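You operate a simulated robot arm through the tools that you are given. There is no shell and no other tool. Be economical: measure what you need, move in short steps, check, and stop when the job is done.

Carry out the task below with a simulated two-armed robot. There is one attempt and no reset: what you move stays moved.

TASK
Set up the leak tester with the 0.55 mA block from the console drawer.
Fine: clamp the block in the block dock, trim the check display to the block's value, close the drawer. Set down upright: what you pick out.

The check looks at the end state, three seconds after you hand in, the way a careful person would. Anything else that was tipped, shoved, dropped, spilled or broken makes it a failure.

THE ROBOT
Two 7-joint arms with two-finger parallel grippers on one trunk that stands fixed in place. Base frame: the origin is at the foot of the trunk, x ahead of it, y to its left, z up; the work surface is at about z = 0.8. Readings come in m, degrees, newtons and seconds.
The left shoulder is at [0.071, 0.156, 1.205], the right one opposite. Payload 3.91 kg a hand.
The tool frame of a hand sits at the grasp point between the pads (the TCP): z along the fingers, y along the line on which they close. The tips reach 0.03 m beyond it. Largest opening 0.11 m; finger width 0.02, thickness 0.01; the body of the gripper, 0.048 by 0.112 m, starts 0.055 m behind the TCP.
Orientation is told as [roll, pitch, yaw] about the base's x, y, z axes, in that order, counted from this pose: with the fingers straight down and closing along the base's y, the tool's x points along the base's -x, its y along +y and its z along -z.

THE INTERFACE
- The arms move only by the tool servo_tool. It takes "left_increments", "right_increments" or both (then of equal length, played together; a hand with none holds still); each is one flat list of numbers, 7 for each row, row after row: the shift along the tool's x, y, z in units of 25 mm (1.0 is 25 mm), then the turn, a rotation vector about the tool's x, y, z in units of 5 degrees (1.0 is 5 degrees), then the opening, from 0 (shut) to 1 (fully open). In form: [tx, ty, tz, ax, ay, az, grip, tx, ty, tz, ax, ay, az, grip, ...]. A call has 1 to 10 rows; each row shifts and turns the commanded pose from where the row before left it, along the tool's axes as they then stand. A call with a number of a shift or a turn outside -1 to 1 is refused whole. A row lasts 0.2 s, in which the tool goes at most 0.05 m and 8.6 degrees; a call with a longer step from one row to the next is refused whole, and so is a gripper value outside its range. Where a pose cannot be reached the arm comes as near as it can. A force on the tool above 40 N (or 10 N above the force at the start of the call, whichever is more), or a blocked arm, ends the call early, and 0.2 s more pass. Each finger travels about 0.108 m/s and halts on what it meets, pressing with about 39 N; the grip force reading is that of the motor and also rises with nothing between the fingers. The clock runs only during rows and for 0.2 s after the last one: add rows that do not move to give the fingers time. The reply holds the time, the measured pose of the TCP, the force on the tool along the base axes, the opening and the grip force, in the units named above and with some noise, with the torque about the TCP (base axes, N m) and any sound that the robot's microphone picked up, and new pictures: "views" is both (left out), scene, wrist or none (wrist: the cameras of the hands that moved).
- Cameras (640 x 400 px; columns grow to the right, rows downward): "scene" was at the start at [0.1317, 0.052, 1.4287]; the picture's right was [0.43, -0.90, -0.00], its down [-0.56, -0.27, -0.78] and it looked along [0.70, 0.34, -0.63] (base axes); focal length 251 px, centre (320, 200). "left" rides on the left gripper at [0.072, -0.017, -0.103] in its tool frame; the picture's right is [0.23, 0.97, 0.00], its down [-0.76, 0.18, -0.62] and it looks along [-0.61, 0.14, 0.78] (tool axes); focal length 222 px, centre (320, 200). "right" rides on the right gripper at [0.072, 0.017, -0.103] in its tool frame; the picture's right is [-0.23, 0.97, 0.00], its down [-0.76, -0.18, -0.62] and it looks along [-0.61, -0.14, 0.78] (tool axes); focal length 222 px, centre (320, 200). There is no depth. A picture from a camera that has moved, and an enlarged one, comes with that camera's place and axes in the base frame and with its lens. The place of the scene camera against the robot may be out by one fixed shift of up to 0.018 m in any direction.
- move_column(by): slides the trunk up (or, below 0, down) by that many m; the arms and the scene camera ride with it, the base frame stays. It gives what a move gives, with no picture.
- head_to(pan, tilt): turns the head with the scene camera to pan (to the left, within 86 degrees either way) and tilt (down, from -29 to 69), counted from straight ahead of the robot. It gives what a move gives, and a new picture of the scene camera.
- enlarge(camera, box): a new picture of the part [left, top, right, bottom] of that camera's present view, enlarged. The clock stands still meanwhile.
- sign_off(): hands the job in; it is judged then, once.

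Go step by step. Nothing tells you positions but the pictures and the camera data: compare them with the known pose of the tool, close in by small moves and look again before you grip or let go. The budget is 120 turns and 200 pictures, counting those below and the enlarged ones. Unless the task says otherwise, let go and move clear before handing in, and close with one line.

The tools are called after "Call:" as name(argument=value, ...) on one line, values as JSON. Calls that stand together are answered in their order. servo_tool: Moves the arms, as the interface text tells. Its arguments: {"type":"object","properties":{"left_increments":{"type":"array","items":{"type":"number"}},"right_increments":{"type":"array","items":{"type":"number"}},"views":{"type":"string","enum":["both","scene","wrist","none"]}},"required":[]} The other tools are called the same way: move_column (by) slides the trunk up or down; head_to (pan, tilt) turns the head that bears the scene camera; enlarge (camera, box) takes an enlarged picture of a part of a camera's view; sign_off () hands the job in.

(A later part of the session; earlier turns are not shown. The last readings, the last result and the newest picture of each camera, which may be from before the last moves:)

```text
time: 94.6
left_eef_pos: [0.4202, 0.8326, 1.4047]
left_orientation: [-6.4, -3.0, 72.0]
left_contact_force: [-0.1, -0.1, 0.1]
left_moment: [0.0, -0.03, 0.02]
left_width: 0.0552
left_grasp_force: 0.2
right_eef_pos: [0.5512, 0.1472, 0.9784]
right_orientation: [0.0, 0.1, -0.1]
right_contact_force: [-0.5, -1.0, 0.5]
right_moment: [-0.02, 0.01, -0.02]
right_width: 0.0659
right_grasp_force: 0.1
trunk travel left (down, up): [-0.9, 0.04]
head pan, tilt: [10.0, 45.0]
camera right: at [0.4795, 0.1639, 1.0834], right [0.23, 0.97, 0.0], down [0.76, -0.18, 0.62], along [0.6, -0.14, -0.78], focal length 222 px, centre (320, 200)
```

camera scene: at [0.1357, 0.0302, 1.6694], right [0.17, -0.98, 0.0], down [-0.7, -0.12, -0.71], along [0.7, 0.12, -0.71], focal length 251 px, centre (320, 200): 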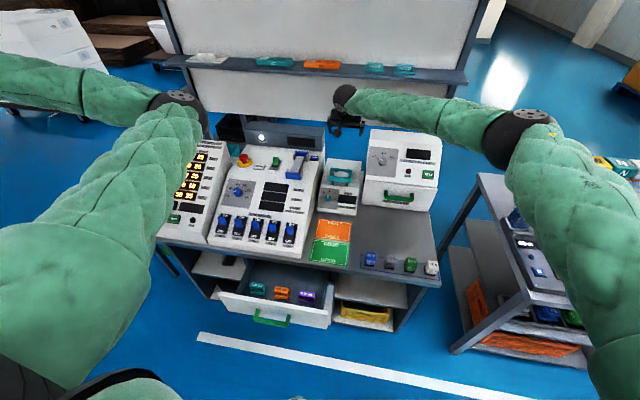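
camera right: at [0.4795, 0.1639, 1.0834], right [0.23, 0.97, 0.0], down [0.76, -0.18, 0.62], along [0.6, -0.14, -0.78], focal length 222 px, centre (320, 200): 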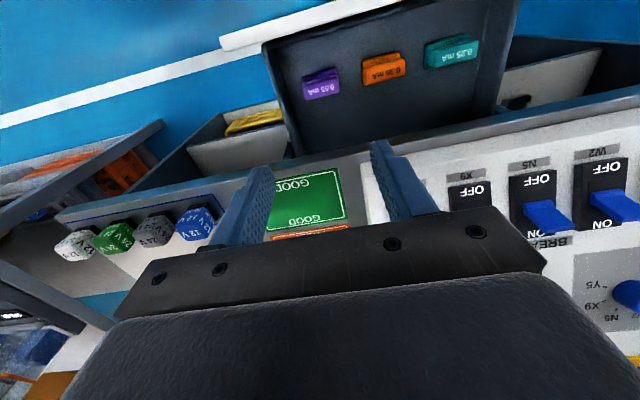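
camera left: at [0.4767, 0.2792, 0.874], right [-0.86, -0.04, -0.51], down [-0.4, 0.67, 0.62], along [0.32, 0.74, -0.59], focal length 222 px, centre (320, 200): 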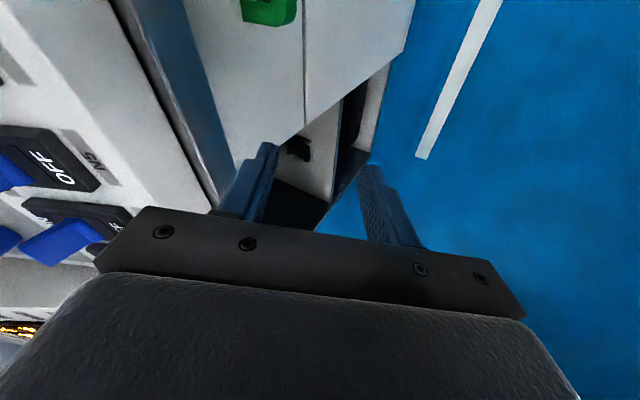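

Call:
enlarge(camera="right", box=[270, 30, 400, 130])

```text
4.00 times, centred on (335, 80) of right
camera zoom: at [0.4795, 0.1639, 1.0834], right [0.23, 0.97, 0.0], down [0.76, -0.18, 0.62], along [0.6, -0.14, -0.78], focal length 888 px, centre (260, 680)
```

zoom: 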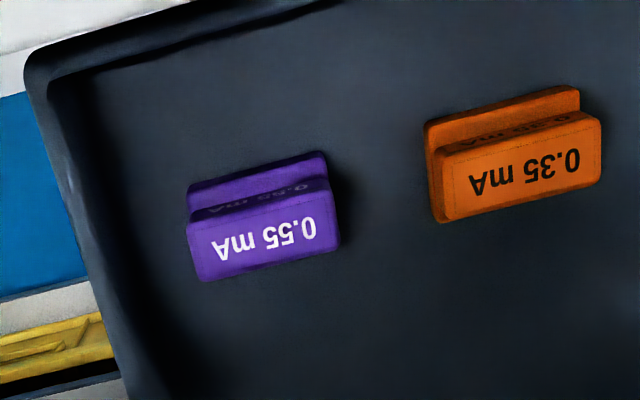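

Block is about 6.2 cm long in y with ample gaps either side; centre about (0.566, 0.147). Descend to a hover.

Call:
servo_tool(right_increments=[-0.075, 0, 0.95, 0, 0, 0, 0.8, -0.075, 0, 0.95, 0, 0, 0, 0.8, -0.075, 0, 0.95, 0, 0, 0, 0.8, -0.075, 0, 0.95, 0, 0, 0, 0.8, -0.075, 0, 0.95, 0, 0, 0, 0.8, -0.075, 0, 0.95, 0, 0, 0, 0.8, -0.075, 0, 0.95, 0, 0, 0, 0.8, -0.075, 0, 0.95, 0, 0, 0, 0.8], views="both")

```text
time: 96.4
left_eef_pos: [0.4213, 0.8321, 1.4029]
left_orientation: [-6.4, -3.1, 72.0]
left_contact_force: [-0.7, -0.5, 0.7]
left_moment: [-0.01, -0.02, 0.0]
left_width: 0.0551
left_grasp_force: 0.0
right_eef_pos: [0.5665, 0.147, 0.7864]
right_orientation: [0.0, 0.1, 0.0]
right_contact_force: [1.3, 0.9, 0.0]
right_moment: [0.03, 0.0, 0.0]
right_width: 0.0881
right_grasp_force: 0.1
trunk travel left (down, up): [-0.9, 0.04]
head pan, tilt: [10.0, 45.0]
camera scene: at [0.1348, 0.0294, 1.6695], right [0.17, -0.98, 0.0], down [-0.7, -0.12, -0.71], along [0.7, 0.12, -0.71], focal length 251 px, centre (320, 200)
camera right: at [0.4941, 0.1649, 0.8915], right [0.23, 0.97, 0.0], down [0.76, -0.18, 0.62], along [0.6, -0.14, -0.78], focal length 222 px, centre (320, 200)
```

scene: 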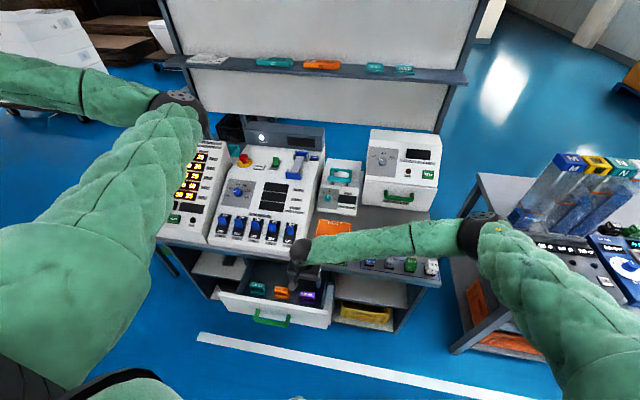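
right: 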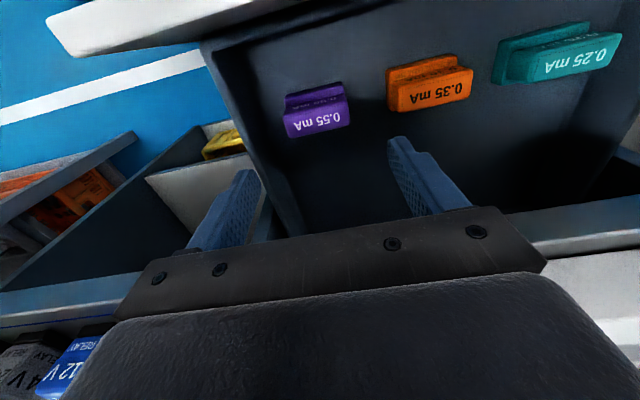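

Top face centre solves to (0.569, 0.1455, 0.66). Descend so the fingertips overlap the top ~2 cm, look, then grip.

Call:
servo_tool(right_increments=[-0.02, -0.01, 0.91, 0, 0, 0, 0.8, -0.02, -0.01, 0.91, 0, 0, 0, 0.8, -0.02, -0.01, 0.91, 0, 0, 0, 0.8, -0.02, -0.01, 0.91, 0, 0, 0, 0.8, -0.02, -0.01, 0.91, 0, 0, 0, 0.8, 0, 0, 0, 0, 0, 0, 0.8], views="wrist")

```text
time: 97.8
left_eef_pos: [0.4189, 0.8328, 1.4038]
left_orientation: [-6.5, -3.1, 71.9]
left_contact_force: [0.0, 0.2, 0.5]
left_moment: [-0.01, 0.0, 0.03]
left_width: 0.055
left_grasp_force: 0.1
right_eef_pos: [0.5687, 0.1474, 0.6743]
right_orientation: [0.1, 0.1, -0.2]
right_contact_force: [0.7, -0.5, -0.3]
right_moment: [0.03, -0.01, -0.02]
right_width: 0.0881
right_grasp_force: 0.0
trunk travel left (down, up): [-0.9, 0.04]
head pan, tilt: [10.0, 45.0]
camera right: at [0.497, 0.165, 0.7776], right [0.23, 0.97, 0.0], down [0.76, -0.18, 0.62], along [0.61, -0.14, -0.78], focal length 222 px, centre (320, 200)
```

right: 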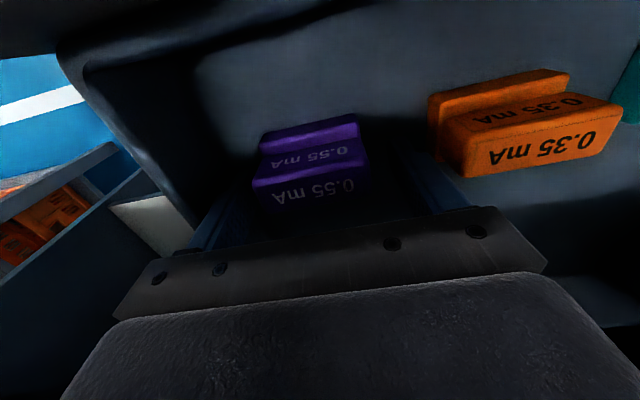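

The block top is around z 0.675 with its base plinth below; I raise 8 mm so the fingertips stay clear of the dock rails later, shift a few mm, and grip.

Call:
servo_tool(right_increments=[-0.05, -0.12, -0.32, 0, 0, 0, 0.8, 0, 0, 0, 0, 0, 0, 0.65, 0, 0, 0, 0, 0, 0, 0.5, 0, 0, 0, 0, 0, 0, 0.45, 0, 0, 0, 0, 0, 0, 0.45], views="wrist")

```text
time: 99.0
left_eef_pos: [0.4201, 0.8327, 1.4046]
left_orientation: [-6.4, -3.1, 71.9]
left_contact_force: [0.6, 0.2, -0.4]
left_moment: [0.01, 0.02, -0.01]
left_width: 0.0549
left_grasp_force: 0.1
right_eef_pos: [0.5703, 0.144, 0.6822]
right_orientation: [0.0, 0.0, -0.1]
right_contact_force: [-0.7, -0.6, 0.5]
right_moment: [0.04, 0.05, 0.06]
right_width: 0.0617
right_grasp_force: 38.9
trunk travel left (down, up): [-0.9, 0.04]
head pan, tilt: [10.0, 45.0]
camera right: at [0.4984, 0.1617, 0.7858], right [0.23, 0.97, 0.0], down [0.76, -0.18, 0.62], along [0.61, -0.14, -0.78], focal length 222 px, centre (320, 200)
```

right: 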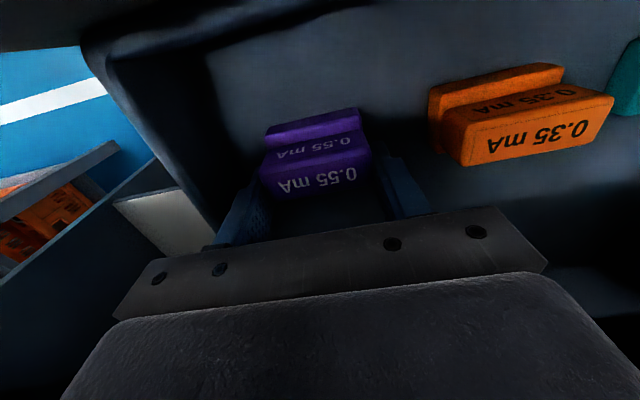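

Gripped at 6.2 cm width. Lift straight up.

Call:
servo_tool(right_increments=[0, 0, -0.3, 0, 0, 0, 0.4, 0, 0, -0.7, 0, 0, 0, 0.4, 0, 0, -1, 0, 0, 0, 0.4, 0, 0, -1, 0, 0, 0, 0.4, 0, 0, -1, 0, 0, 0, 0.4, 0, 0, -1, 0, 0, 0, 0.4, 0, 0, -1, 0, 0, 0, 0.4, 0, 0, -1, 0, 0, 0, 0.4, 0, 0, -1, 0, 0, 0, 0.4, 0, 0, -1, 0, 0, 0, 0.4], views="none")

Call:
servo_tool(right_increments=[0, 0, -1, 0, 0, 0, 0.4, 0, 0, -1, 0, 0, 0, 0.4, 0, 0, -1, 0, 0, 0, 0.4, 0, 0, -1, 0, 0, 0, 0.4, 0, 0, -1, 0, 0, 0, 0.4, 0, 0, -1, 0, 0, 0, 0.4, -0.6, -0.2, -1, 0, 0, 0, 0.4, -0.9, -0.3, 0, 0, 0, 0, 0.4, -0.9, -0.3, 0, 0, 0, 0, 0.4, -0.9, -0.3, 0, 0, 0, 0, 0.4], views="wrist")

Call:
enlarge(camera="right", box=[220, 90, 420, 230])

```text
time: 101.2
left_eef_pos: [0.4199, 0.8326, 1.4051]
left_orientation: [-6.4, -3.0, 71.9]
left_contact_force: [0.2, 0.1, 0.6]
left_moment: [0.0, 0.01, 0.04]
left_width: 0.055
left_grasp_force: 0.0
right_eef_pos: [0.5707, 0.1422, 0.9079]
right_orientation: [-0.1, 0.1, 0.0]
right_contact_force: [-0.7, -0.4, -1.6]
right_moment: [0.0, 0.0, 0.0]
right_width: 0.0616
right_grasp_force: 39.1
trunk travel left (down, up): [-0.9, 0.04]
head pan, tilt: [10.0, 45.0]
```

```text
time: 103.4
left_eef_pos: [0.4194, 0.8329, 1.4034]
left_orientation: [-6.4, -3.0, 71.9]
left_contact_force: [-0.5, -0.5, -1.0]
left_moment: [0.01, 0.0, -0.03]
left_width: 0.0549
left_grasp_force: 0.0
right_eef_pos: [0.6559, 0.1162, 1.0815]
right_orientation: [0.0, 0.2, -0.2]
right_contact_force: [-0.4, 0.4, -1.4]
right_moment: [0.01, -0.03, 0.01]
right_width: 0.0619
right_grasp_force: 39.5
trunk travel left (down, up): [-0.9, 0.04]
head pan, tilt: [10.0, 45.0]
camera right: at [0.5822, 0.1333, 1.1861], right [0.23, 0.97, 0.0], down [0.76, -0.18, 0.62], along [0.6, -0.14, -0.78], focal length 222 px, centre (320, 200)
```

right: 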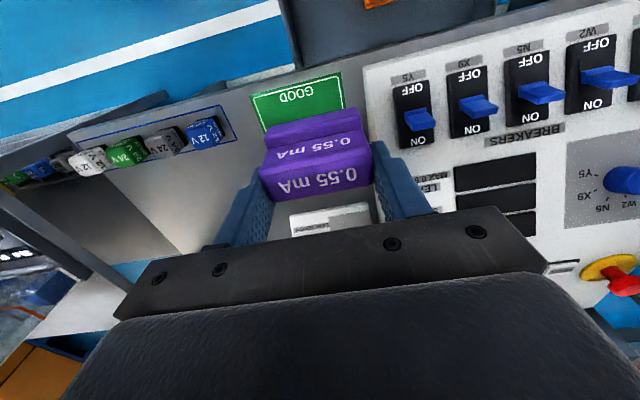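

```text
2.86 times, centred on (320, 160) of right
camera zoom: at [0.5822, 0.1333, 1.1861], right [0.23, 0.97, 0.0], down [0.76, -0.18, 0.62], along [0.6, -0.14, -0.78], focal length 635 px, centre (320, 314)
```

zoom: 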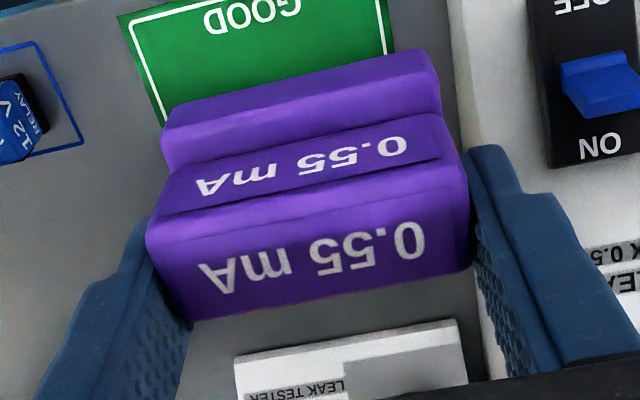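

Call:
enlarge(camera="right", box=[250, 95, 390, 215])

```text
3.33 times, centred on (320, 155) of right
camera zoom: at [0.5822, 0.1333, 1.1861], right [0.23, 0.97, 0.0], down [0.76, -0.18, 0.62], along [0.6, -0.14, -0.78], focal length 740 px, centre (320, 350)
```

zoom: 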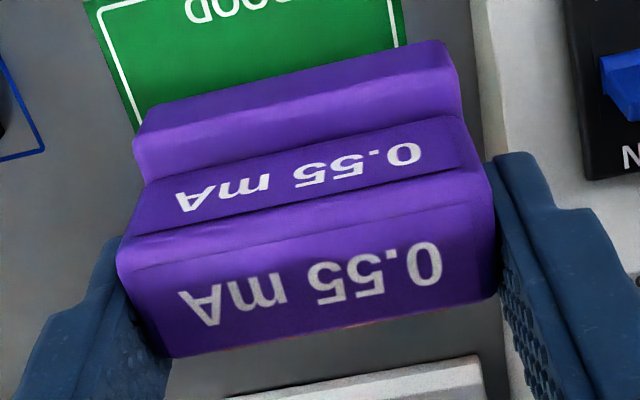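

The block is gripped low: its bottom is only ~9 mm below the fingertips, which would foul the dock rails. I'll set it on the clear table patch at (0.84, −0.11) and re-grip higher.

Call:
servo_tool(right_increments=[-0.74, -0.9, 0.72, 0, 0, 0, 0.4, -0.74, -0.9, 0.72, 0, 0, 0, 0.4, -0.74, -0.9, 0.72, 0, 0, 0, 0.4, -0.74, -0.9, 0.72, 0, 0, 0, 0.4, -0.74, -0.9, 0.72, 0, 0, 0, 0.4, -0.74, -0.9, 0.72, 0, 0, 0, 0.4, -0.74, -0.9, 0.72, 0, 0, 0, 0.4, -0.74, -0.9, 0.72, 0, 0, 0, 0.4, -0.74, -0.9, 0.72, 0, 0, 0, 0.4, -0.74, -0.9, 0.72, 0, 0, 0, 0.4], views="both")

```text
time: 105.6
left_eef_pos: [0.419, 0.8328, 1.405]
left_orientation: [-6.4, -3.1, 71.8]
left_contact_force: [0.2, 0.3, 0.2]
left_moment: [-0.03, 0.02, 0.0]
left_width: 0.0552
left_grasp_force: 0.1
right_eef_pos: [0.8407, -0.1079, 0.9008]
right_orientation: [0.0, 0.1, 0.0]
right_contact_force: [0.8, -0.4, -1.3]
right_moment: [-0.01, 0.0, -0.02]
right_width: 0.0612
right_grasp_force: 39.0
trunk travel left (down, up): [-0.9, 0.04]
head pan, tilt: [10.0, 45.0]
camera scene: at [0.1355, 0.0284, 1.6694], right [0.17, -0.98, 0.0], down [-0.7, -0.12, -0.71], along [0.7, 0.12, -0.71], focal length 251 px, centre (320, 200)
camera right: at [0.7678, -0.0916, 1.0059], right [0.23, 0.97, 0.0], down [0.76, -0.18, 0.62], along [0.6, -0.14, -0.78], focal length 222 px, centre (320, 200)
```

scene: 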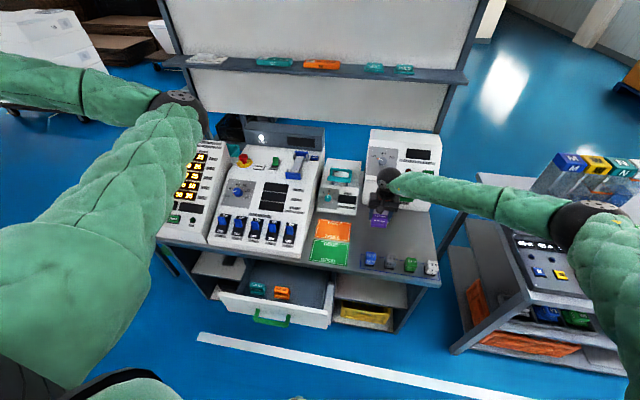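
right: 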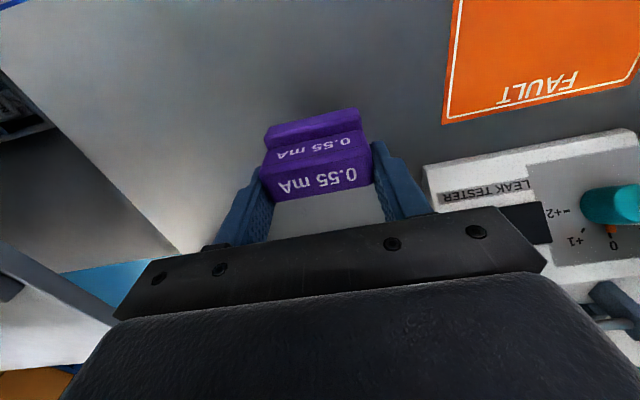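

Clear spot. Lower gently to the table.

Call:
servo_tool(right_increments=[0, 0, 0.9, 0, 0, 0, 0.4, 0, 0, 0.9, 0, 0, 0, 0.4, 0, 0, 0.15, 0, 0, 0, 0.4, 0, 0, 0.15, 0, 0, 0, 0.4, 0, 0, 0, 0, 0, 0, 0.4], views="wrist")

```text
time: 106.8
left_eef_pos: [0.4211, 0.833, 1.405]
left_orientation: [-6.4, -2.9, 71.9]
left_contact_force: [-0.5, -0.4, 0.1]
left_moment: [-0.04, -0.02, 0.01]
left_width: 0.0551
left_grasp_force: 0.1
right_eef_pos: [0.8394, -0.1103, 0.8484]
right_orientation: [0.0, 0.1, 0.0]
right_contact_force: [-0.2, -1.2, -0.8]
right_moment: [0.04, 0.0, 0.04]
right_width: 0.0615
right_grasp_force: 39.2
trunk travel left (down, up): [-0.9, 0.04]
head pan, tilt: [10.0, 45.0]
camera right: at [0.7667, -0.0925, 0.9527], right [0.23, 0.97, 0.0], down [0.76, -0.18, 0.62], along [0.6, -0.14, -0.78], focal length 222 px, centre (320, 200)
```

right: 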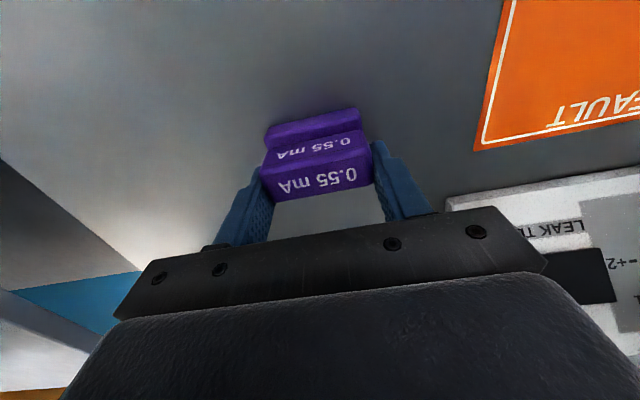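

Not touching yet; continue in small steps.

Call:
servo_tool(right_increments=[0, 0, 0.1, 0, 0, 0, 0.4, 0, 0, 0.1, 0, 0, 0, 0.4, 0, 0, 0.1, 0, 0, 0, 0.4, 0, 0, 0.1, 0, 0, 0, 0.4], views="none")

```text
time: 107.8
left_eef_pos: [0.4182, 0.8326, 1.4059]
left_orientation: [-6.4, -3.1, 72.0]
left_contact_force: [0.2, -0.4, 0.5]
left_moment: [-0.02, 0.02, 0.01]
left_width: 0.0548
left_grasp_force: 0.0
right_eef_pos: [0.8386, -0.109, 0.8414]
right_orientation: [0.0, -0.1, -0.1]
right_contact_force: [3.9, -5.7, 29.0]
right_moment: [-0.32, -0.08, 0.01]
right_width: 0.0609
right_grasp_force: 38.7
trunk travel left (down, up): [-0.9, 0.04]
head pan, tilt: [10.0, 45.0]
```

Touchdown at TCP z 0.8415. Open, rise 10 mm, centre by 6 mm, and re-grip.

Call:
servo_tool(right_increments=[0, 0, -0.08, 0, 0, 0, 0.4, 0, 0, 0, 0, 0, 0, 0.7, 0, 0, 0, 0, 0, 0, 0.7, 0.25, 0, -0.36, 0, 0, 0, 0.7, 0, 0, 0, 0, 0, 0, 0.7], views="wrist")

Call:
enlarge(camera="right", box=[220, 80, 420, 230])

```text
time: 109.0
left_eef_pos: [0.4206, 0.8322, 1.406]
left_orientation: [-6.4, -3.0, 71.9]
left_contact_force: [-0.4, -0.9, -0.2]
left_moment: [-0.02, 0.02, 0.0]
left_width: 0.055
left_grasp_force: 0.1
right_eef_pos: [0.8322, -0.1095, 0.8511]
right_orientation: [0.0, 0.1, -0.1]
right_contact_force: [-0.1, 0.4, -0.8]
right_moment: [0.0, 0.0, -0.03]
right_width: 0.0772
right_grasp_force: 0.1
trunk travel left (down, up): [-0.9, 0.04]
head pan, tilt: [10.0, 45.0]
camera right: at [0.7597, -0.0914, 0.9549], right [0.23, 0.97, 0.0], down [0.76, -0.18, 0.62], along [0.6, -0.14, -0.78], focal length 222 px, centre (320, 200)
```

right: 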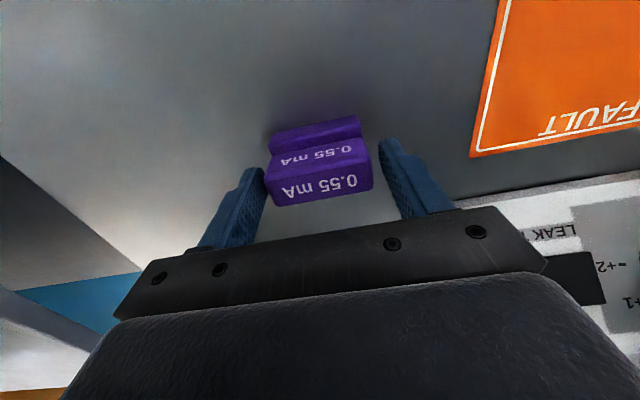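

```text
2.67 times, centred on (320, 155) of right
camera zoom: at [0.7597, -0.0914, 0.9549], right [0.23, 0.97, 0.0], down [0.76, -0.18, 0.62], along [0.6, -0.14, -0.78], focal length 592 px, centre (320, 320)
```

zoom: 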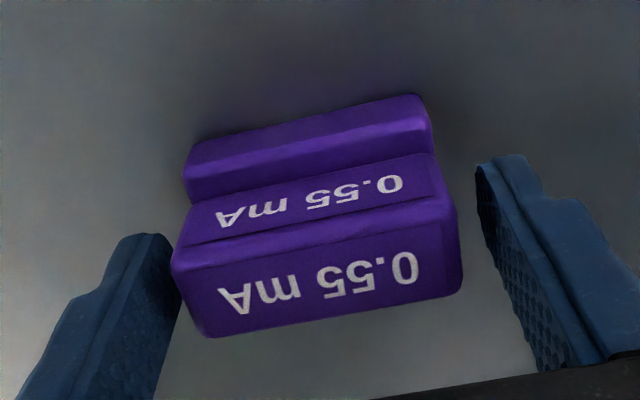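

Call:
servo_tool(right_increments=[0, -0.16, 0, 0, 0, 0, 0.7, 0, 0, 0, 0, 0, 0, 0.6, 0, 0, 0, 0, 0, 0, 0.5, 0, 0, 0, 0, 0, 0, 0.4, 0, 0, 0, 0, 0, 0, 0.4], views="none")

Call:
servo_tool(right_increments=[0, 0, -0.4, 0, 0, 0, 0.4, 0, 0, -0.9, 0, 0, 0, 0.4, 0, 0, -1, 0, 0, 0, 0.4, 0, 0, -1, 0, 0, 0, 0.4, 0, 0, -1, 0, 0, 0, 0.4, 0, 0, -1, 0, 0, 0, 0.4, 0, 0, -1, 0, 0, 0, 0.4, 0, 0, -1, 0, 0, 0, 0.4, 0, 0, -1, 0, 0, 0, 0.4, 0, 0, -1, 0, 0, 0, 0.4], views="wrist")

Call:
enlarge(camera="right", box=[250, 95, 390, 215])

```text
time: 110.2
left_eef_pos: [0.4209, 0.8328, 1.4037]
left_orientation: [-6.5, -3.1, 72.0]
left_contact_force: [0.3, -0.9, -0.5]
left_moment: [-0.01, 0.0, 0.0]
left_width: 0.0548
left_grasp_force: 0.0
right_eef_pos: [0.8323, -0.1139, 0.8499]
right_orientation: [0.1, 0.1, -0.1]
right_contact_force: [0.6, -0.4, 0.2]
right_moment: [-0.03, 0.02, -0.02]
right_width: 0.061
right_grasp_force: 39.0
trunk travel left (down, up): [-0.9, 0.04]
head pan, tilt: [10.0, 45.0]
```

```text
time: 112.4
left_eef_pos: [0.4196, 0.8332, 1.404]
left_orientation: [-6.4, -3.0, 72.0]
left_contact_force: [0.6, -0.9, 0.7]
left_moment: [0.01, 0.02, 0.02]
left_width: 0.0549
left_grasp_force: 0.0
right_eef_pos: [0.8317, -0.1154, 1.0828]
right_orientation: [0.0, 0.2, 0.0]
right_contact_force: [-0.5, -0.8, -1.2]
right_moment: [0.0, -0.03, 0.01]
right_width: 0.0617
right_grasp_force: 39.0
trunk travel left (down, up): [-0.9, 0.04]
head pan, tilt: [10.0, 45.0]
camera right: at [0.7597, -0.0974, 1.1869], right [0.23, 0.97, 0.0], down [0.76, -0.18, 0.62], along [0.6, -0.14, -0.78], focal length 222 px, centre (320, 200)
```

right: 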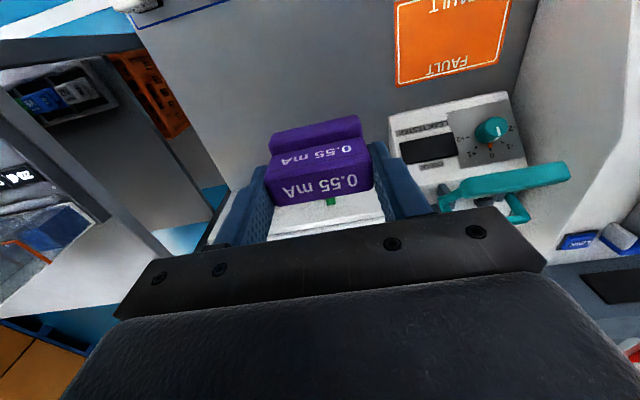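

```text
3.33 times, centred on (320, 155) of right
camera zoom: at [0.7597, -0.0974, 1.1869], right [0.23, 0.97, 0.0], down [0.76, -0.18, 0.62], along [0.6, -0.14, -0.78], focal length 740 px, centre (320, 350)
```

zoom: 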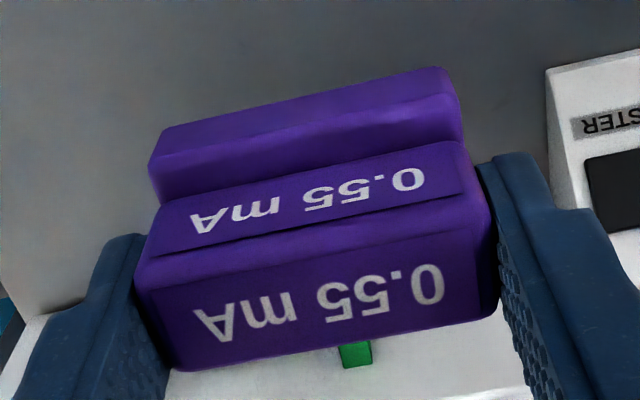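

Good re-grip: block bottom is now ~51 mm below TCP, centred in x. Next I take a clean stereo fix on the nest from beside it.

Call:
servo_tool(right_increments=[-0.6, -0.2, -0.94, 0, 0, 0, 0.4, -0.9, -0.2, -0.94, 0, 0, 0, 0.4, -1, -0.2, -0.94, 0, 0, 0, 0.4, -1, -0.2, -0.94, 0, 0, 0, 0.4, -1, -0.2, -0.94, 0, 0, 0, 0.4, -0.5, 0, 0, 0, 0, 0, 0.4], views="none")

Call:
enlarge(camera="right", box=[380, 80, 540, 200])

```text
time: 113.8
left_eef_pos: [0.4208, 0.8332, 1.4035]
left_orientation: [-6.4, -3.0, 71.9]
left_contact_force: [0.1, 0.1, -0.4]
left_moment: [0.01, 0.02, -0.01]
left_width: 0.055
left_grasp_force: 0.1
right_eef_pos: [0.9588, -0.1394, 1.1998]
right_orientation: [0.0, 0.2, -0.1]
right_contact_force: [-0.3, 0.2, -0.6]
right_moment: [-0.04, 0.01, -0.01]
right_width: 0.0614
right_grasp_force: 38.3
trunk travel left (down, up): [-0.9, 0.04]
head pan, tilt: [10.0, 45.0]
```

```text
3.33 times, centred on (460, 140) of right
camera zoom: at [0.8861, -0.1222, 1.3048], right [0.23, 0.97, 0.0], down [0.76, -0.18, 0.62], along [0.6, -0.14, -0.78], focal length 740 px, centre (-147, 400)
```

zoom: 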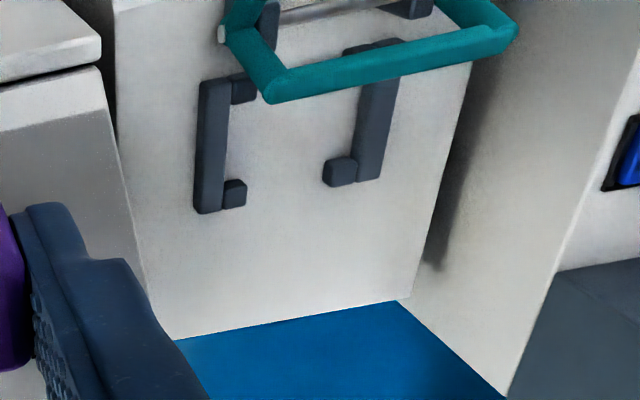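

Excellent fix: nest centre (1.068, 0.077), bracket tops z≈0.906, clamp bar at x≈1.013. Move above the nest at current height.

Call:
servo_tool(right_increments=[-0.481, 0.962, 0, 0, 0, 0, 0.4, -0.481, 0.962, 0, 0, 0, 0, 0.4, -0.481, 0.962, 0, 0, 0, 0, 0.4, -0.481, 0.962, 0, 0, 0, 0, 0.4, -0.481, 0.962, 0, 0, 0, 0, 0.4, -0.481, 0.962, 0, 0, 0, 0, 0.4, -0.481, 0.962, 0, 0, 0, 0, 0.4, -0.481, 0.962, 0, 0, 0, 0, 0.4, -0.481, 0.962, 0, 0, 0, 0, 0.4, 0, 0, 0, 0, 0, 0, 0.4], views="both")

```text
time: 116.0
left_eef_pos: [0.4201, 0.8294, 1.4053]
left_orientation: [-6.4, -3.2, 71.8]
left_contact_force: [0.0, -1.3, 1.5]
left_moment: [0.03, 0.03, -0.01]
left_width: 0.0549
left_grasp_force: 0.1
right_eef_pos: [1.0613, 0.0728, 1.1981]
right_orientation: [0.1, 0.1, 0.0]
right_contact_force: [-0.5, 0.3, -1.3]
right_moment: [0.02, 0.01, -0.01]
right_width: 0.0615
right_grasp_force: 38.7
right hand out of reach, approached as far as the arm can: row 9
trunk travel left (down, up): [-0.9, 0.04]
head pan, tilt: [10.0, 45.0]
camera scene: at [0.1351, 0.0265, 1.6695], right [0.17, -0.98, 0.0], down [-0.7, -0.12, -0.71], along [0.7, 0.12, -0.71], focal length 251 px, centre (320, 200)
camera right: at [0.9885, 0.09, 1.3033], right [0.23, 0.97, 0.0], down [0.76, -0.18, 0.62], along [0.6, -0.14, -0.78], focal length 222 px, centre (320, 200)
```

scene: 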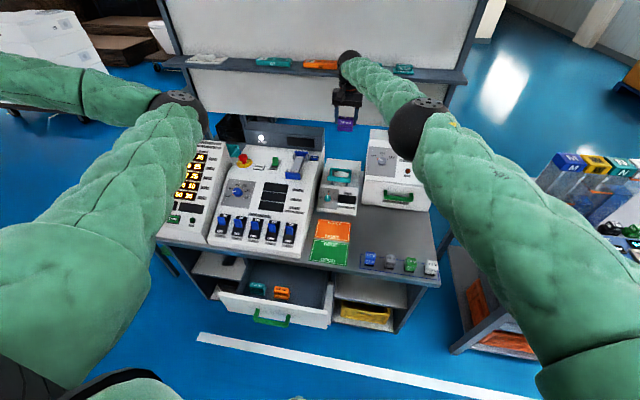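
right: 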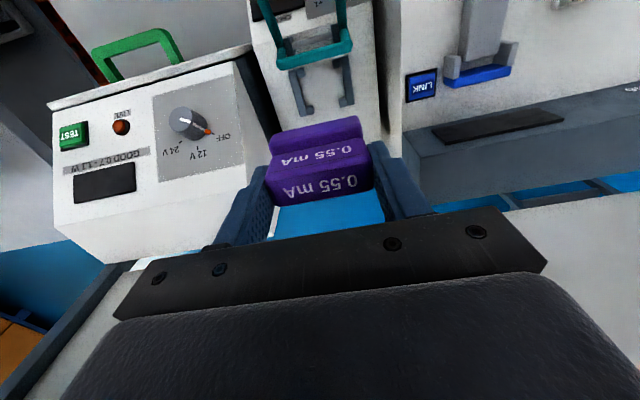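

At the reach edge because the shoulder is high. Lowering the trunk carries the hand down and improves reach; do 0.12 m, then recentre.

Call:
move_column(by=-0.12)

Call:
servo_tool(right_increments=[-0.12, 0.08, 0, 0, 0, 0, 0.4, -0.12, 0.08, 0, 0, 0, 0, 0.4, 0, 0, 0, 0, 0, 0, 0.4], views="both")

```text
time: 117.5
left_eef_pos: [0.4191, 0.8323, 1.2846]
left_orientation: [-6.4, -3.0, 71.9]
left_contact_force: [0.6, 0.5, 0.2]
left_moment: [0.0, 0.01, 0.03]
left_width: 0.0551
left_grasp_force: 0.0
right_eef_pos: [1.0608, 0.0762, 1.0801]
right_orientation: [-0.1, 0.0, -0.1]
right_contact_force: [-0.1, -0.1, -0.9]
right_moment: [-0.01, 0.02, 0.0]
right_width: 0.0615
right_grasp_force: 39.2
trunk travel left (down, up): [-0.78, 0.16]
head pan, tilt: [10.0, 45.0]
```

```text
time: 118.3
left_eef_pos: [0.4204, 0.8329, 1.2857]
left_orientation: [-6.4, -3.0, 71.9]
left_contact_force: [-0.4, 0.7, 0.9]
left_moment: [-0.02, 0.01, 0.04]
left_width: 0.0552
left_grasp_force: 0.1
right_eef_pos: [1.0606, 0.0743, 1.0778]
right_orientation: [0.0, 0.1, -0.1]
right_contact_force: [0.0, -0.3, -1.2]
right_moment: [-0.03, -0.03, 0.01]
right_width: 0.0614
right_grasp_force: 38.7
right hand out of reach, approached as far as the arm can: row 1, 2
trunk travel left (down, up): [-0.78, 0.16]
head pan, tilt: [10.0, 45.0]
camera scene: at [0.1349, 0.0292, 1.5494], right [0.17, -0.98, 0.0], down [-0.7, -0.12, -0.71], along [0.7, 0.12, -0.71], focal length 251 px, centre (320, 200)
camera right: at [0.9882, 0.0924, 1.1831], right [0.23, 0.97, 0.0], down [0.76, -0.18, 0.62], along [0.6, -0.14, -0.78], focal length 222 px, centre (320, 200)
```

scene: 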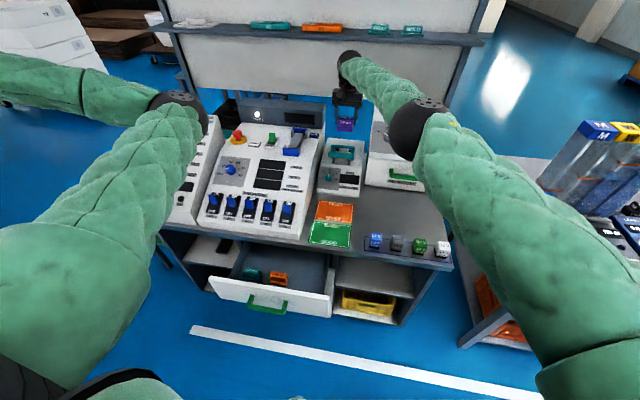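
right: 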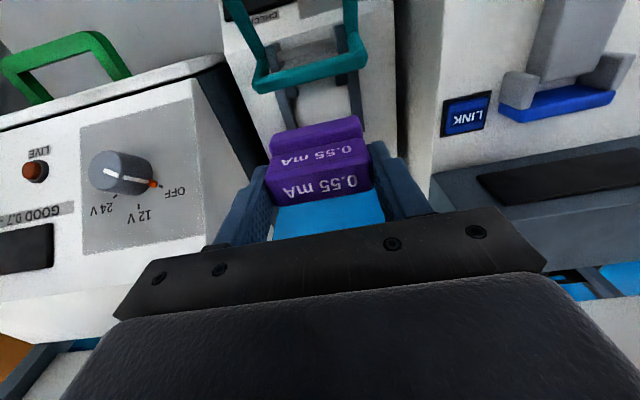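

The arm is simply near full stretch; a 3° forward tilt buys the missing few millimetres. Tilt, recentre, and then lower with the trunk.

Call:
servo_tool(right_increments=[0, 0, 0, 0, -0.7, 0, 0.4, -0.08, 0.05, 0, 0, 0, 0, 0.4, -0.08, 0.05, 0, 0, 0, 0, 0.4, 0, 0, 0, 0, 0, 0, 0.4], views="none")

Call:
enlarge(camera="right", box=[220, 30, 420, 205])

```text
time: 119.3
left_eef_pos: [0.4212, 0.8305, 1.2846]
left_orientation: [-6.4, -3.0, 71.9]
left_contact_force: [-0.7, -0.6, -0.3]
left_moment: [-0.02, -0.02, -0.02]
left_width: 0.0549
left_grasp_force: 0.1
right_eef_pos: [1.0646, 0.0756, 1.0785]
right_orientation: [0.0, -3.4, -0.1]
right_contact_force: [-1.8, -0.5, -0.8]
right_moment: [-0.05, 0.01, 0.01]
right_width: 0.0615
right_grasp_force: 38.6
trunk travel left (down, up): [-0.78, 0.16]
head pan, tilt: [10.0, 45.0]
```

```text
2.29 times, centred on (320, 118) of right
camera zoom: at [0.9862, 0.0935, 1.1794], right [0.23, 0.97, 0.01], down [0.72, -0.18, 0.67], along [0.65, -0.14, -0.74], focal length 508 px, centre (320, 389)
```

zoom: 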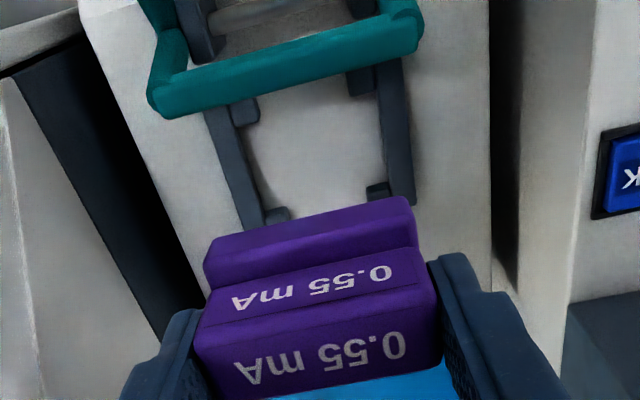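

Nest centre re-confirmed at (1.067, 0.077). Lower the trunk 0.10 m to bring the block just above the nest.

Call:
move_column(by=-0.1)

Call:
servo_tool(right_increments=[-0.03, 0.03, 0, 0, 0, 0, 0.4], views="none")

Call:
enlarge(camera="right", box=[200, 20, 440, 220])

Call:
enlarge(camera="scene", box=[290, 70, 410, 190])

```text
time: 120.7
left_eef_pos: [0.4203, 0.833, 1.1851]
left_orientation: [-6.4, -3.1, 72.0]
left_contact_force: [-0.2, 0.9, -0.7]
left_moment: [-0.01, -0.05, -0.02]
left_width: 0.0552
left_grasp_force: 0.0
right_eef_pos: [1.0641, 0.0778, 0.981]
right_orientation: [-0.1, -3.5, -0.1]
right_contact_force: [0.1, -0.1, -1.0]
right_moment: [0.01, 0.01, -0.02]
right_width: 0.0615
right_grasp_force: 38.9
trunk travel left (down, up): [-0.68, 0.26]
head pan, tilt: [10.0, 45.0]
```

```text
time: 121.1
left_eef_pos: [0.4211, 0.8335, 1.1844]
left_orientation: [-6.4, -3.0, 71.9]
left_contact_force: [-0.3, -0.1, 0.7]
left_moment: [0.02, 0.01, -0.03]
left_width: 0.0547
left_grasp_force: 0.1
right_eef_pos: [1.064, 0.0791, 0.9794]
right_orientation: [0.0, -3.5, 0.0]
right_contact_force: [-0.6, -0.4, -1.2]
right_moment: [-0.03, -0.01, 0.01]
right_width: 0.0614
right_grasp_force: 39.1
trunk travel left (down, up): [-0.68, 0.26]
head pan, tilt: [10.0, 45.0]
```

```text
2.00 times, centred on (320, 120) of right
camera zoom: at [0.9862, 0.0968, 1.0794], right [0.23, 0.97, 0.01], down [0.72, -0.18, 0.67], along [0.65, -0.14, -0.75], focal length 444 px, centre (320, 360)
```

zoom: 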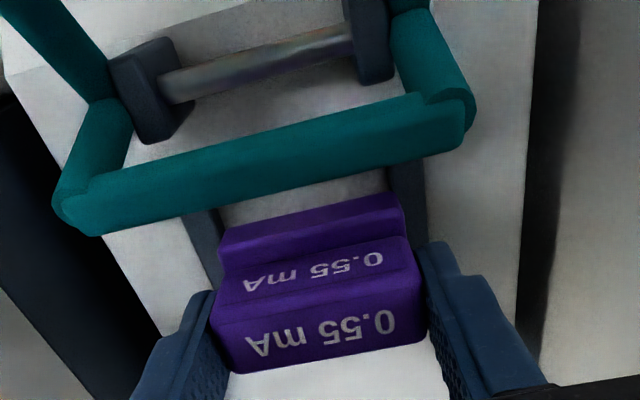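

```text
3.33 times, centred on (350, 130) of scene
camera zoom: at [0.1348, 0.0296, 1.4494], right [0.17, -0.98, 0.0], down [-0.7, -0.12, -0.71], along [0.7, 0.12, -0.71], focal length 837 px, centre (220, 433)
```

zoom: 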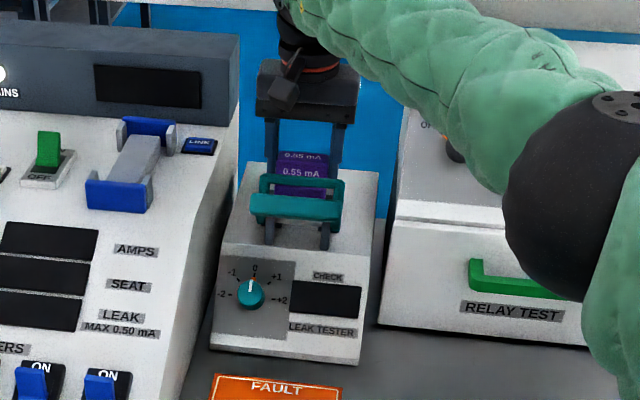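

Well aligned. Shift 2 mm right/back and descend gently toward contact.

Call:
servo_tool(right_increments=[0.05, -0.08, 0.3, 0, 0, 0, 0.4, 0.05, 0, 0.3, 0, 0, 0, 0.4, 0, 0, 0.25, 0, 0, 0, 0.4, 0, 0, 0.2, 0, 0, 0, 0.4, 0, 0, 0, 0, 0, 0, 0.4], views="none")

Call:
enlarge(camera="right", box=[220, 40, 420, 220])

```text
time: 122.3
left_eef_pos: [0.4193, 0.8322, 1.1841]
left_orientation: [-6.4, -3.0, 71.8]
left_contact_force: [0.2, 0.5, -0.4]
left_moment: [0.01, -0.01, 0.0]
left_width: 0.0551
left_grasp_force: 0.0
right_eef_pos: [1.0658, 0.076, 0.9532]
right_orientation: [0.0, -3.3, 0.0]
right_contact_force: [-0.4, -0.3, -0.4]
right_moment: [0.01, -0.04, -0.02]
right_width: 0.0615
right_grasp_force: 39.1
trunk travel left (down, up): [-0.68, 0.26]
head pan, tilt: [10.0, 45.0]
```

```text
2.22 times, centred on (320, 130) of right
camera zoom: at [0.986, 0.0939, 1.0533], right [0.23, 0.97, 0.01], down [0.72, -0.18, 0.67], along [0.65, -0.14, -0.74], focal length 494 px, centre (320, 356)
```

zoom: 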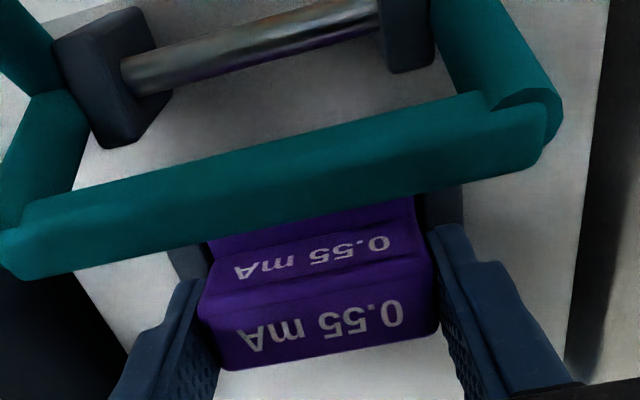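

Call:
servo_tool(right_increments=[0, 0, 0.1, 0, 0, 0, 0.4, 0, 0, 0.1, 0, 0, 0, 0.4, 0, 0, 0.08, 0, 0, 0, 0.4, 0, 0, 0, 0, 0, 0, 0.4], views="none")

```text
time: 123.3
left_eef_pos: [0.4179, 0.8333, 1.1835]
left_orientation: [-6.6, -3.2, 71.8]
left_contact_force: [-0.3, 0.5, 0.1]
left_moment: [0.02, 0.02, -0.02]
left_width: 0.0551
left_grasp_force: 0.0
right_eef_pos: [1.0656, 0.0767, 0.9505]
right_orientation: [0.0, -3.6, -0.1]
right_contact_force: [5.2, 3.3, 20.8]
right_moment: [0.08, 0.11, -0.06]
right_width: 0.0614
right_grasp_force: 38.4
trunk travel left (down, up): [-0.68, 0.26]
head pan, tilt: [10.0, 45.0]
```

Contact at TCP z≈0.951. I relieve the pressure and nudge in x to test whether the block is captured between the stops.

Call:
servo_tool(right_increments=[0, 0, -0.1, 0, 0, 0, 0.4, -0.2, 0, 0, 0, 0, 0, 0.4, 0, 0, 0, 0, 0, 0, 0.4], views="none")

Call:
servo_tool(right_increments=[0.2, 0, 0, 0, 0, 0, 0.4, 0.2, 0, 0, 0, 0, 0, 0.4, 0, 0, 0, 0, 0, 0, 0.4], views="none")

```text
time: 124.1
left_eef_pos: [0.4186, 0.8315, 1.186]
left_orientation: [-6.3, -3.1, 71.8]
left_contact_force: [0.5, -0.2, 1.2]
left_moment: [0.03, 0.0, -0.02]
left_width: 0.0549
left_grasp_force: 0.1
right_eef_pos: [1.0691, 0.0756, 0.9502]
right_orientation: [0.2, -3.4, 0.0]
right_contact_force: [-2.9, 2.7, 11.3]
right_moment: [0.0, 0.36, -0.07]
right_width: 0.0612
right_grasp_force: 39.2
trunk travel left (down, up): [-0.68, 0.26]
head pan, tilt: [10.0, 45.0]
```

```text
time: 124.9
left_eef_pos: [0.4186, 0.832, 1.1841]
left_orientation: [-6.5, -3.2, 71.8]
left_contact_force: [0.0, -0.8, -0.3]
left_moment: [-0.03, 0.03, -0.03]
left_width: 0.055
left_grasp_force: 0.0
right_eef_pos: [1.0686, 0.0761, 0.9492]
right_orientation: [0.0, -3.4, -0.1]
right_contact_force: [4.4, -2.2, 16.1]
right_moment: [0.05, 0.04, 0.0]
right_width: 0.0616
right_grasp_force: 38.9
right hand out of reach, approached as far as the arm can: row 2
trunk travel left (down, up): [-0.68, 0.26]
head pan, tilt: [10.0, 45.0]
```

Call:
servo_tool(right_increments=[0.15, 0, 0, 0, 0, 0, 0.4, 0, 0, 0, 0, 0, 0, 0.4], views="none")

Call:
enlarge(camera="right", box=[220, 40, 420, 220])

Call:
enlarge(camera="scene", box=[310, 80, 390, 150])

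```text
time: 125.5
left_eef_pos: [0.4197, 0.8319, 1.1855]
left_orientation: [-6.3, -3.1, 71.8]
left_contact_force: [-0.1, -0.5, 0.0]
left_moment: [-0.02, -0.02, 0.0]
left_width: 0.0551
left_grasp_force: 0.0
right_eef_pos: [1.0678, 0.0761, 0.9499]
right_orientation: [-0.1, -3.4, -0.1]
right_contact_force: [4.3, -1.8, 15.7]
right_moment: [-0.05, 0.08, 0.05]
right_width: 0.0614
right_grasp_force: 39.0
right hand out of reach, approached as far as the arm can: row 1
trunk travel left (down, up): [-0.68, 0.26]
head pan, tilt: [10.0, 45.0]
```

```text
2.22 times, centred on (320, 130) of right
camera zoom: at [0.9887, 0.0938, 1.0495], right [0.23, 0.97, 0.01], down [0.72, -0.18, 0.67], along [0.65, -0.14, -0.74], focal length 494 px, centre (320, 356)
```

zoom: 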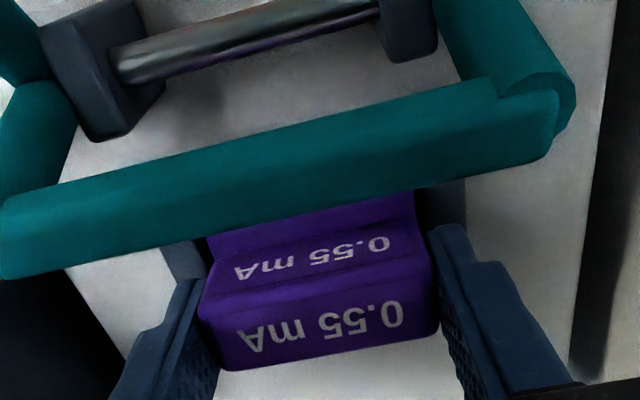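

```text
5.71 times, centred on (350, 115) of scene
camera zoom: at [0.1331, 0.0289, 1.4497], right [0.17, -0.98, 0.0], down [-0.7, -0.12, -0.71], along [0.7, 0.12, -0.71], focal length 1435 px, centre (149, 686)
```

zoom: 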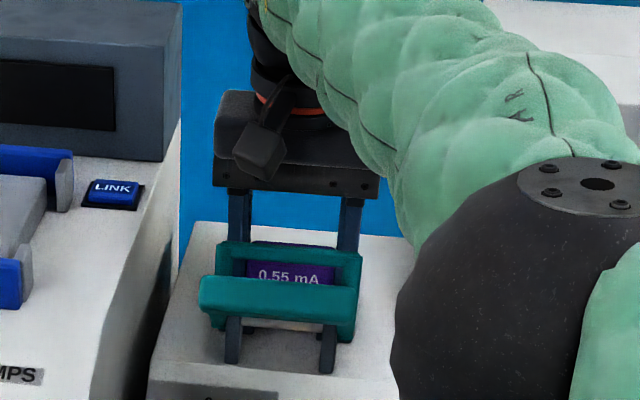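

Force directions suggest the block is captured between the stops. I release gently, rise, and inspect.

Call:
servo_tool(right_increments=[0, 0, -0.06, 0, 0, 0, 0.4, 0, 0, 0, 0, 0, 0, 0.5, 0, 0, 0, 0, 0, 0, 0.6, 0, 0, 0, 0, 0, 0, 0.72, 0, 0, 0, 0, 0, 0, 0.72], views="none")

Call:
enlarge(camera="right", box=[220, 40, 420, 220])

```text
time: 126.7
left_eef_pos: [0.4202, 0.8338, 1.185]
left_orientation: [-6.4, -3.0, 71.9]
left_contact_force: [-0.2, -0.3, -0.4]
left_moment: [0.06, -0.02, -0.01]
left_width: 0.0552
left_grasp_force: 0.1
right_eef_pos: [1.0681, 0.0771, 0.9501]
right_orientation: [0.0, -3.3, -0.1]
right_contact_force: [-0.2, 0.2, -0.1]
right_moment: [-0.01, 0.01, 0.02]
right_width: 0.0789
right_grasp_force: 0.1
trunk travel left (down, up): [-0.68, 0.26]
head pan, tilt: [10.0, 45.0]
```

```text
2.22 times, centred on (320, 130) of right
camera zoom: at [0.9899, 0.0947, 1.0491], right [0.23, 0.97, 0.01], down [0.72, -0.18, 0.67], along [0.65, -0.14, -0.75], focal length 494 px, centre (320, 356)
```

zoom: 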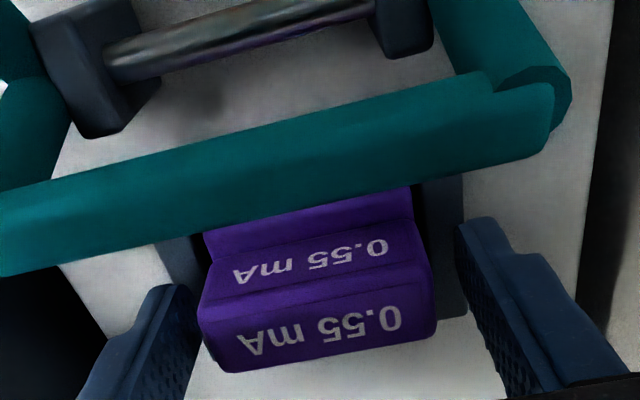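

Call:
servo_tool(right_increments=[0, 0, -0.5, 0, 0, 0, 0.72, 0, 0, -1, 0, 0, 0, 0.72, 0, 0, -1, 0, 0, 0, 0.72, 0, 0, -1, 0, 0, 0, 0.72, 0, 0, -1, 0, 0, 0, 0.72, 0, 0, -1, 0, 0, 0, 0.72, 0.6, -0.8, -0.9, 0, 0, 0, 0.72, 0.8, -0.9, -0.9, 0, 0, 0, 0.72, 0.8, -0.9, -0.9, 0, 0, 0, 0.72, 0.8, -0.9, -0.9, 0, 0.7, 0, 0.72], views="none")

Call:
servo_tool(right_increments=[0.6, -0.9, 0, 0, 0, 0, 0.72, 0.6, -0.9, 0, 0, 0, 0, 0.72, 0, -0.9, 0, 0, 0, 0, 0.72, 0, -0.9, 0, 0, 0, 0, 0.72, 0, -0.9, 0, 0, 0, 0, 0.72], views="wrist")

Call:
enlarge(camera="right", box=[380, 80, 540, 200])

```text
time: 128.9
left_eef_pos: [0.4204, 0.83, 1.1855]
left_orientation: [-6.3, -3.1, 71.9]
left_contact_force: [0.1, 0.1, 0.9]
left_moment: [0.04, -0.02, 0.04]
left_width: 0.0548
left_grasp_force: 0.0
right_eef_pos: [0.9877, -0.0104, 1.1719]
right_orientation: [0.1, 0.2, -0.1]
right_contact_force: [-1.4, 0.2, 0.1]
right_moment: [0.0, 0.03, -0.02]
right_width: 0.079
right_grasp_force: 0.1
right hand out of reach, approached as far as the arm can: row 2, 4
trunk travel left (down, up): [-0.68, 0.26]
head pan, tilt: [10.0, 45.0]
```

```text
time: 130.1
left_eef_pos: [0.4197, 0.832, 1.185]
left_orientation: [-6.4, -3.1, 71.9]
left_contact_force: [-0.3, -0.2, 0.1]
left_moment: [0.01, 0.02, -0.02]
left_width: 0.055
left_grasp_force: 0.0
right_eef_pos: [0.9567, -0.1198, 1.1734]
right_orientation: [0.0, 0.1, 0.0]
right_contact_force: [-0.1, 0.1, -0.1]
right_moment: [-0.01, 0.01, -0.02]
right_width: 0.0791
right_grasp_force: 0.0
trunk travel left (down, up): [-0.68, 0.26]
head pan, tilt: [10.0, 45.0]
camera right: at [0.8845, -0.1025, 1.2773], right [0.23, 0.97, 0.0], down [0.76, -0.18, 0.62], along [0.61, -0.14, -0.78], focal length 222 px, centre (320, 200)
```

right: 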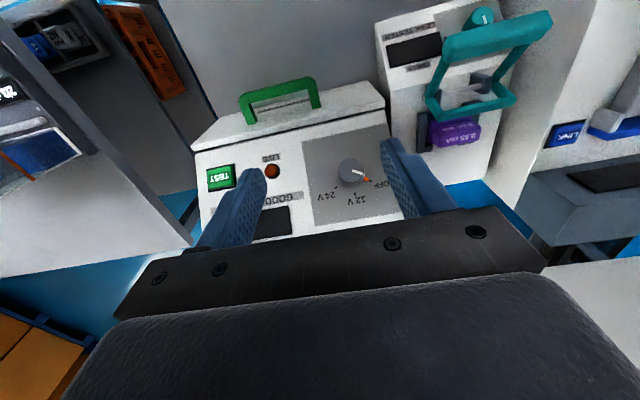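

```text
3.33 times, centred on (460, 140) of right
camera zoom: at [0.8845, -0.1025, 1.2773], right [0.23, 0.97, 0.0], down [0.76, -0.18, 0.62], along [0.61, -0.14, -0.78], focal length 740 px, centre (-147, 400)
```

zoom: 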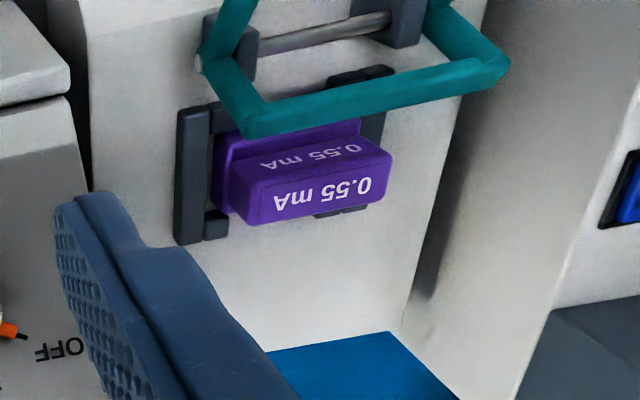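

Call:
enlarge(camera="right", box=[415, 95, 505, 165])

```text
5.71 times, centred on (460, 130) of right
camera zoom: at [0.8845, -0.1025, 1.2773], right [0.23, 0.97, 0.0], down [0.76, -0.18, 0.62], along [0.61, -0.14, -0.78], focal length 1269 px, centre (-480, 600)
```

zoom: 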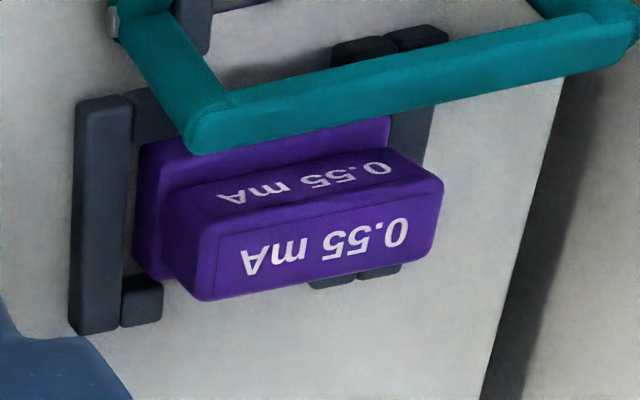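

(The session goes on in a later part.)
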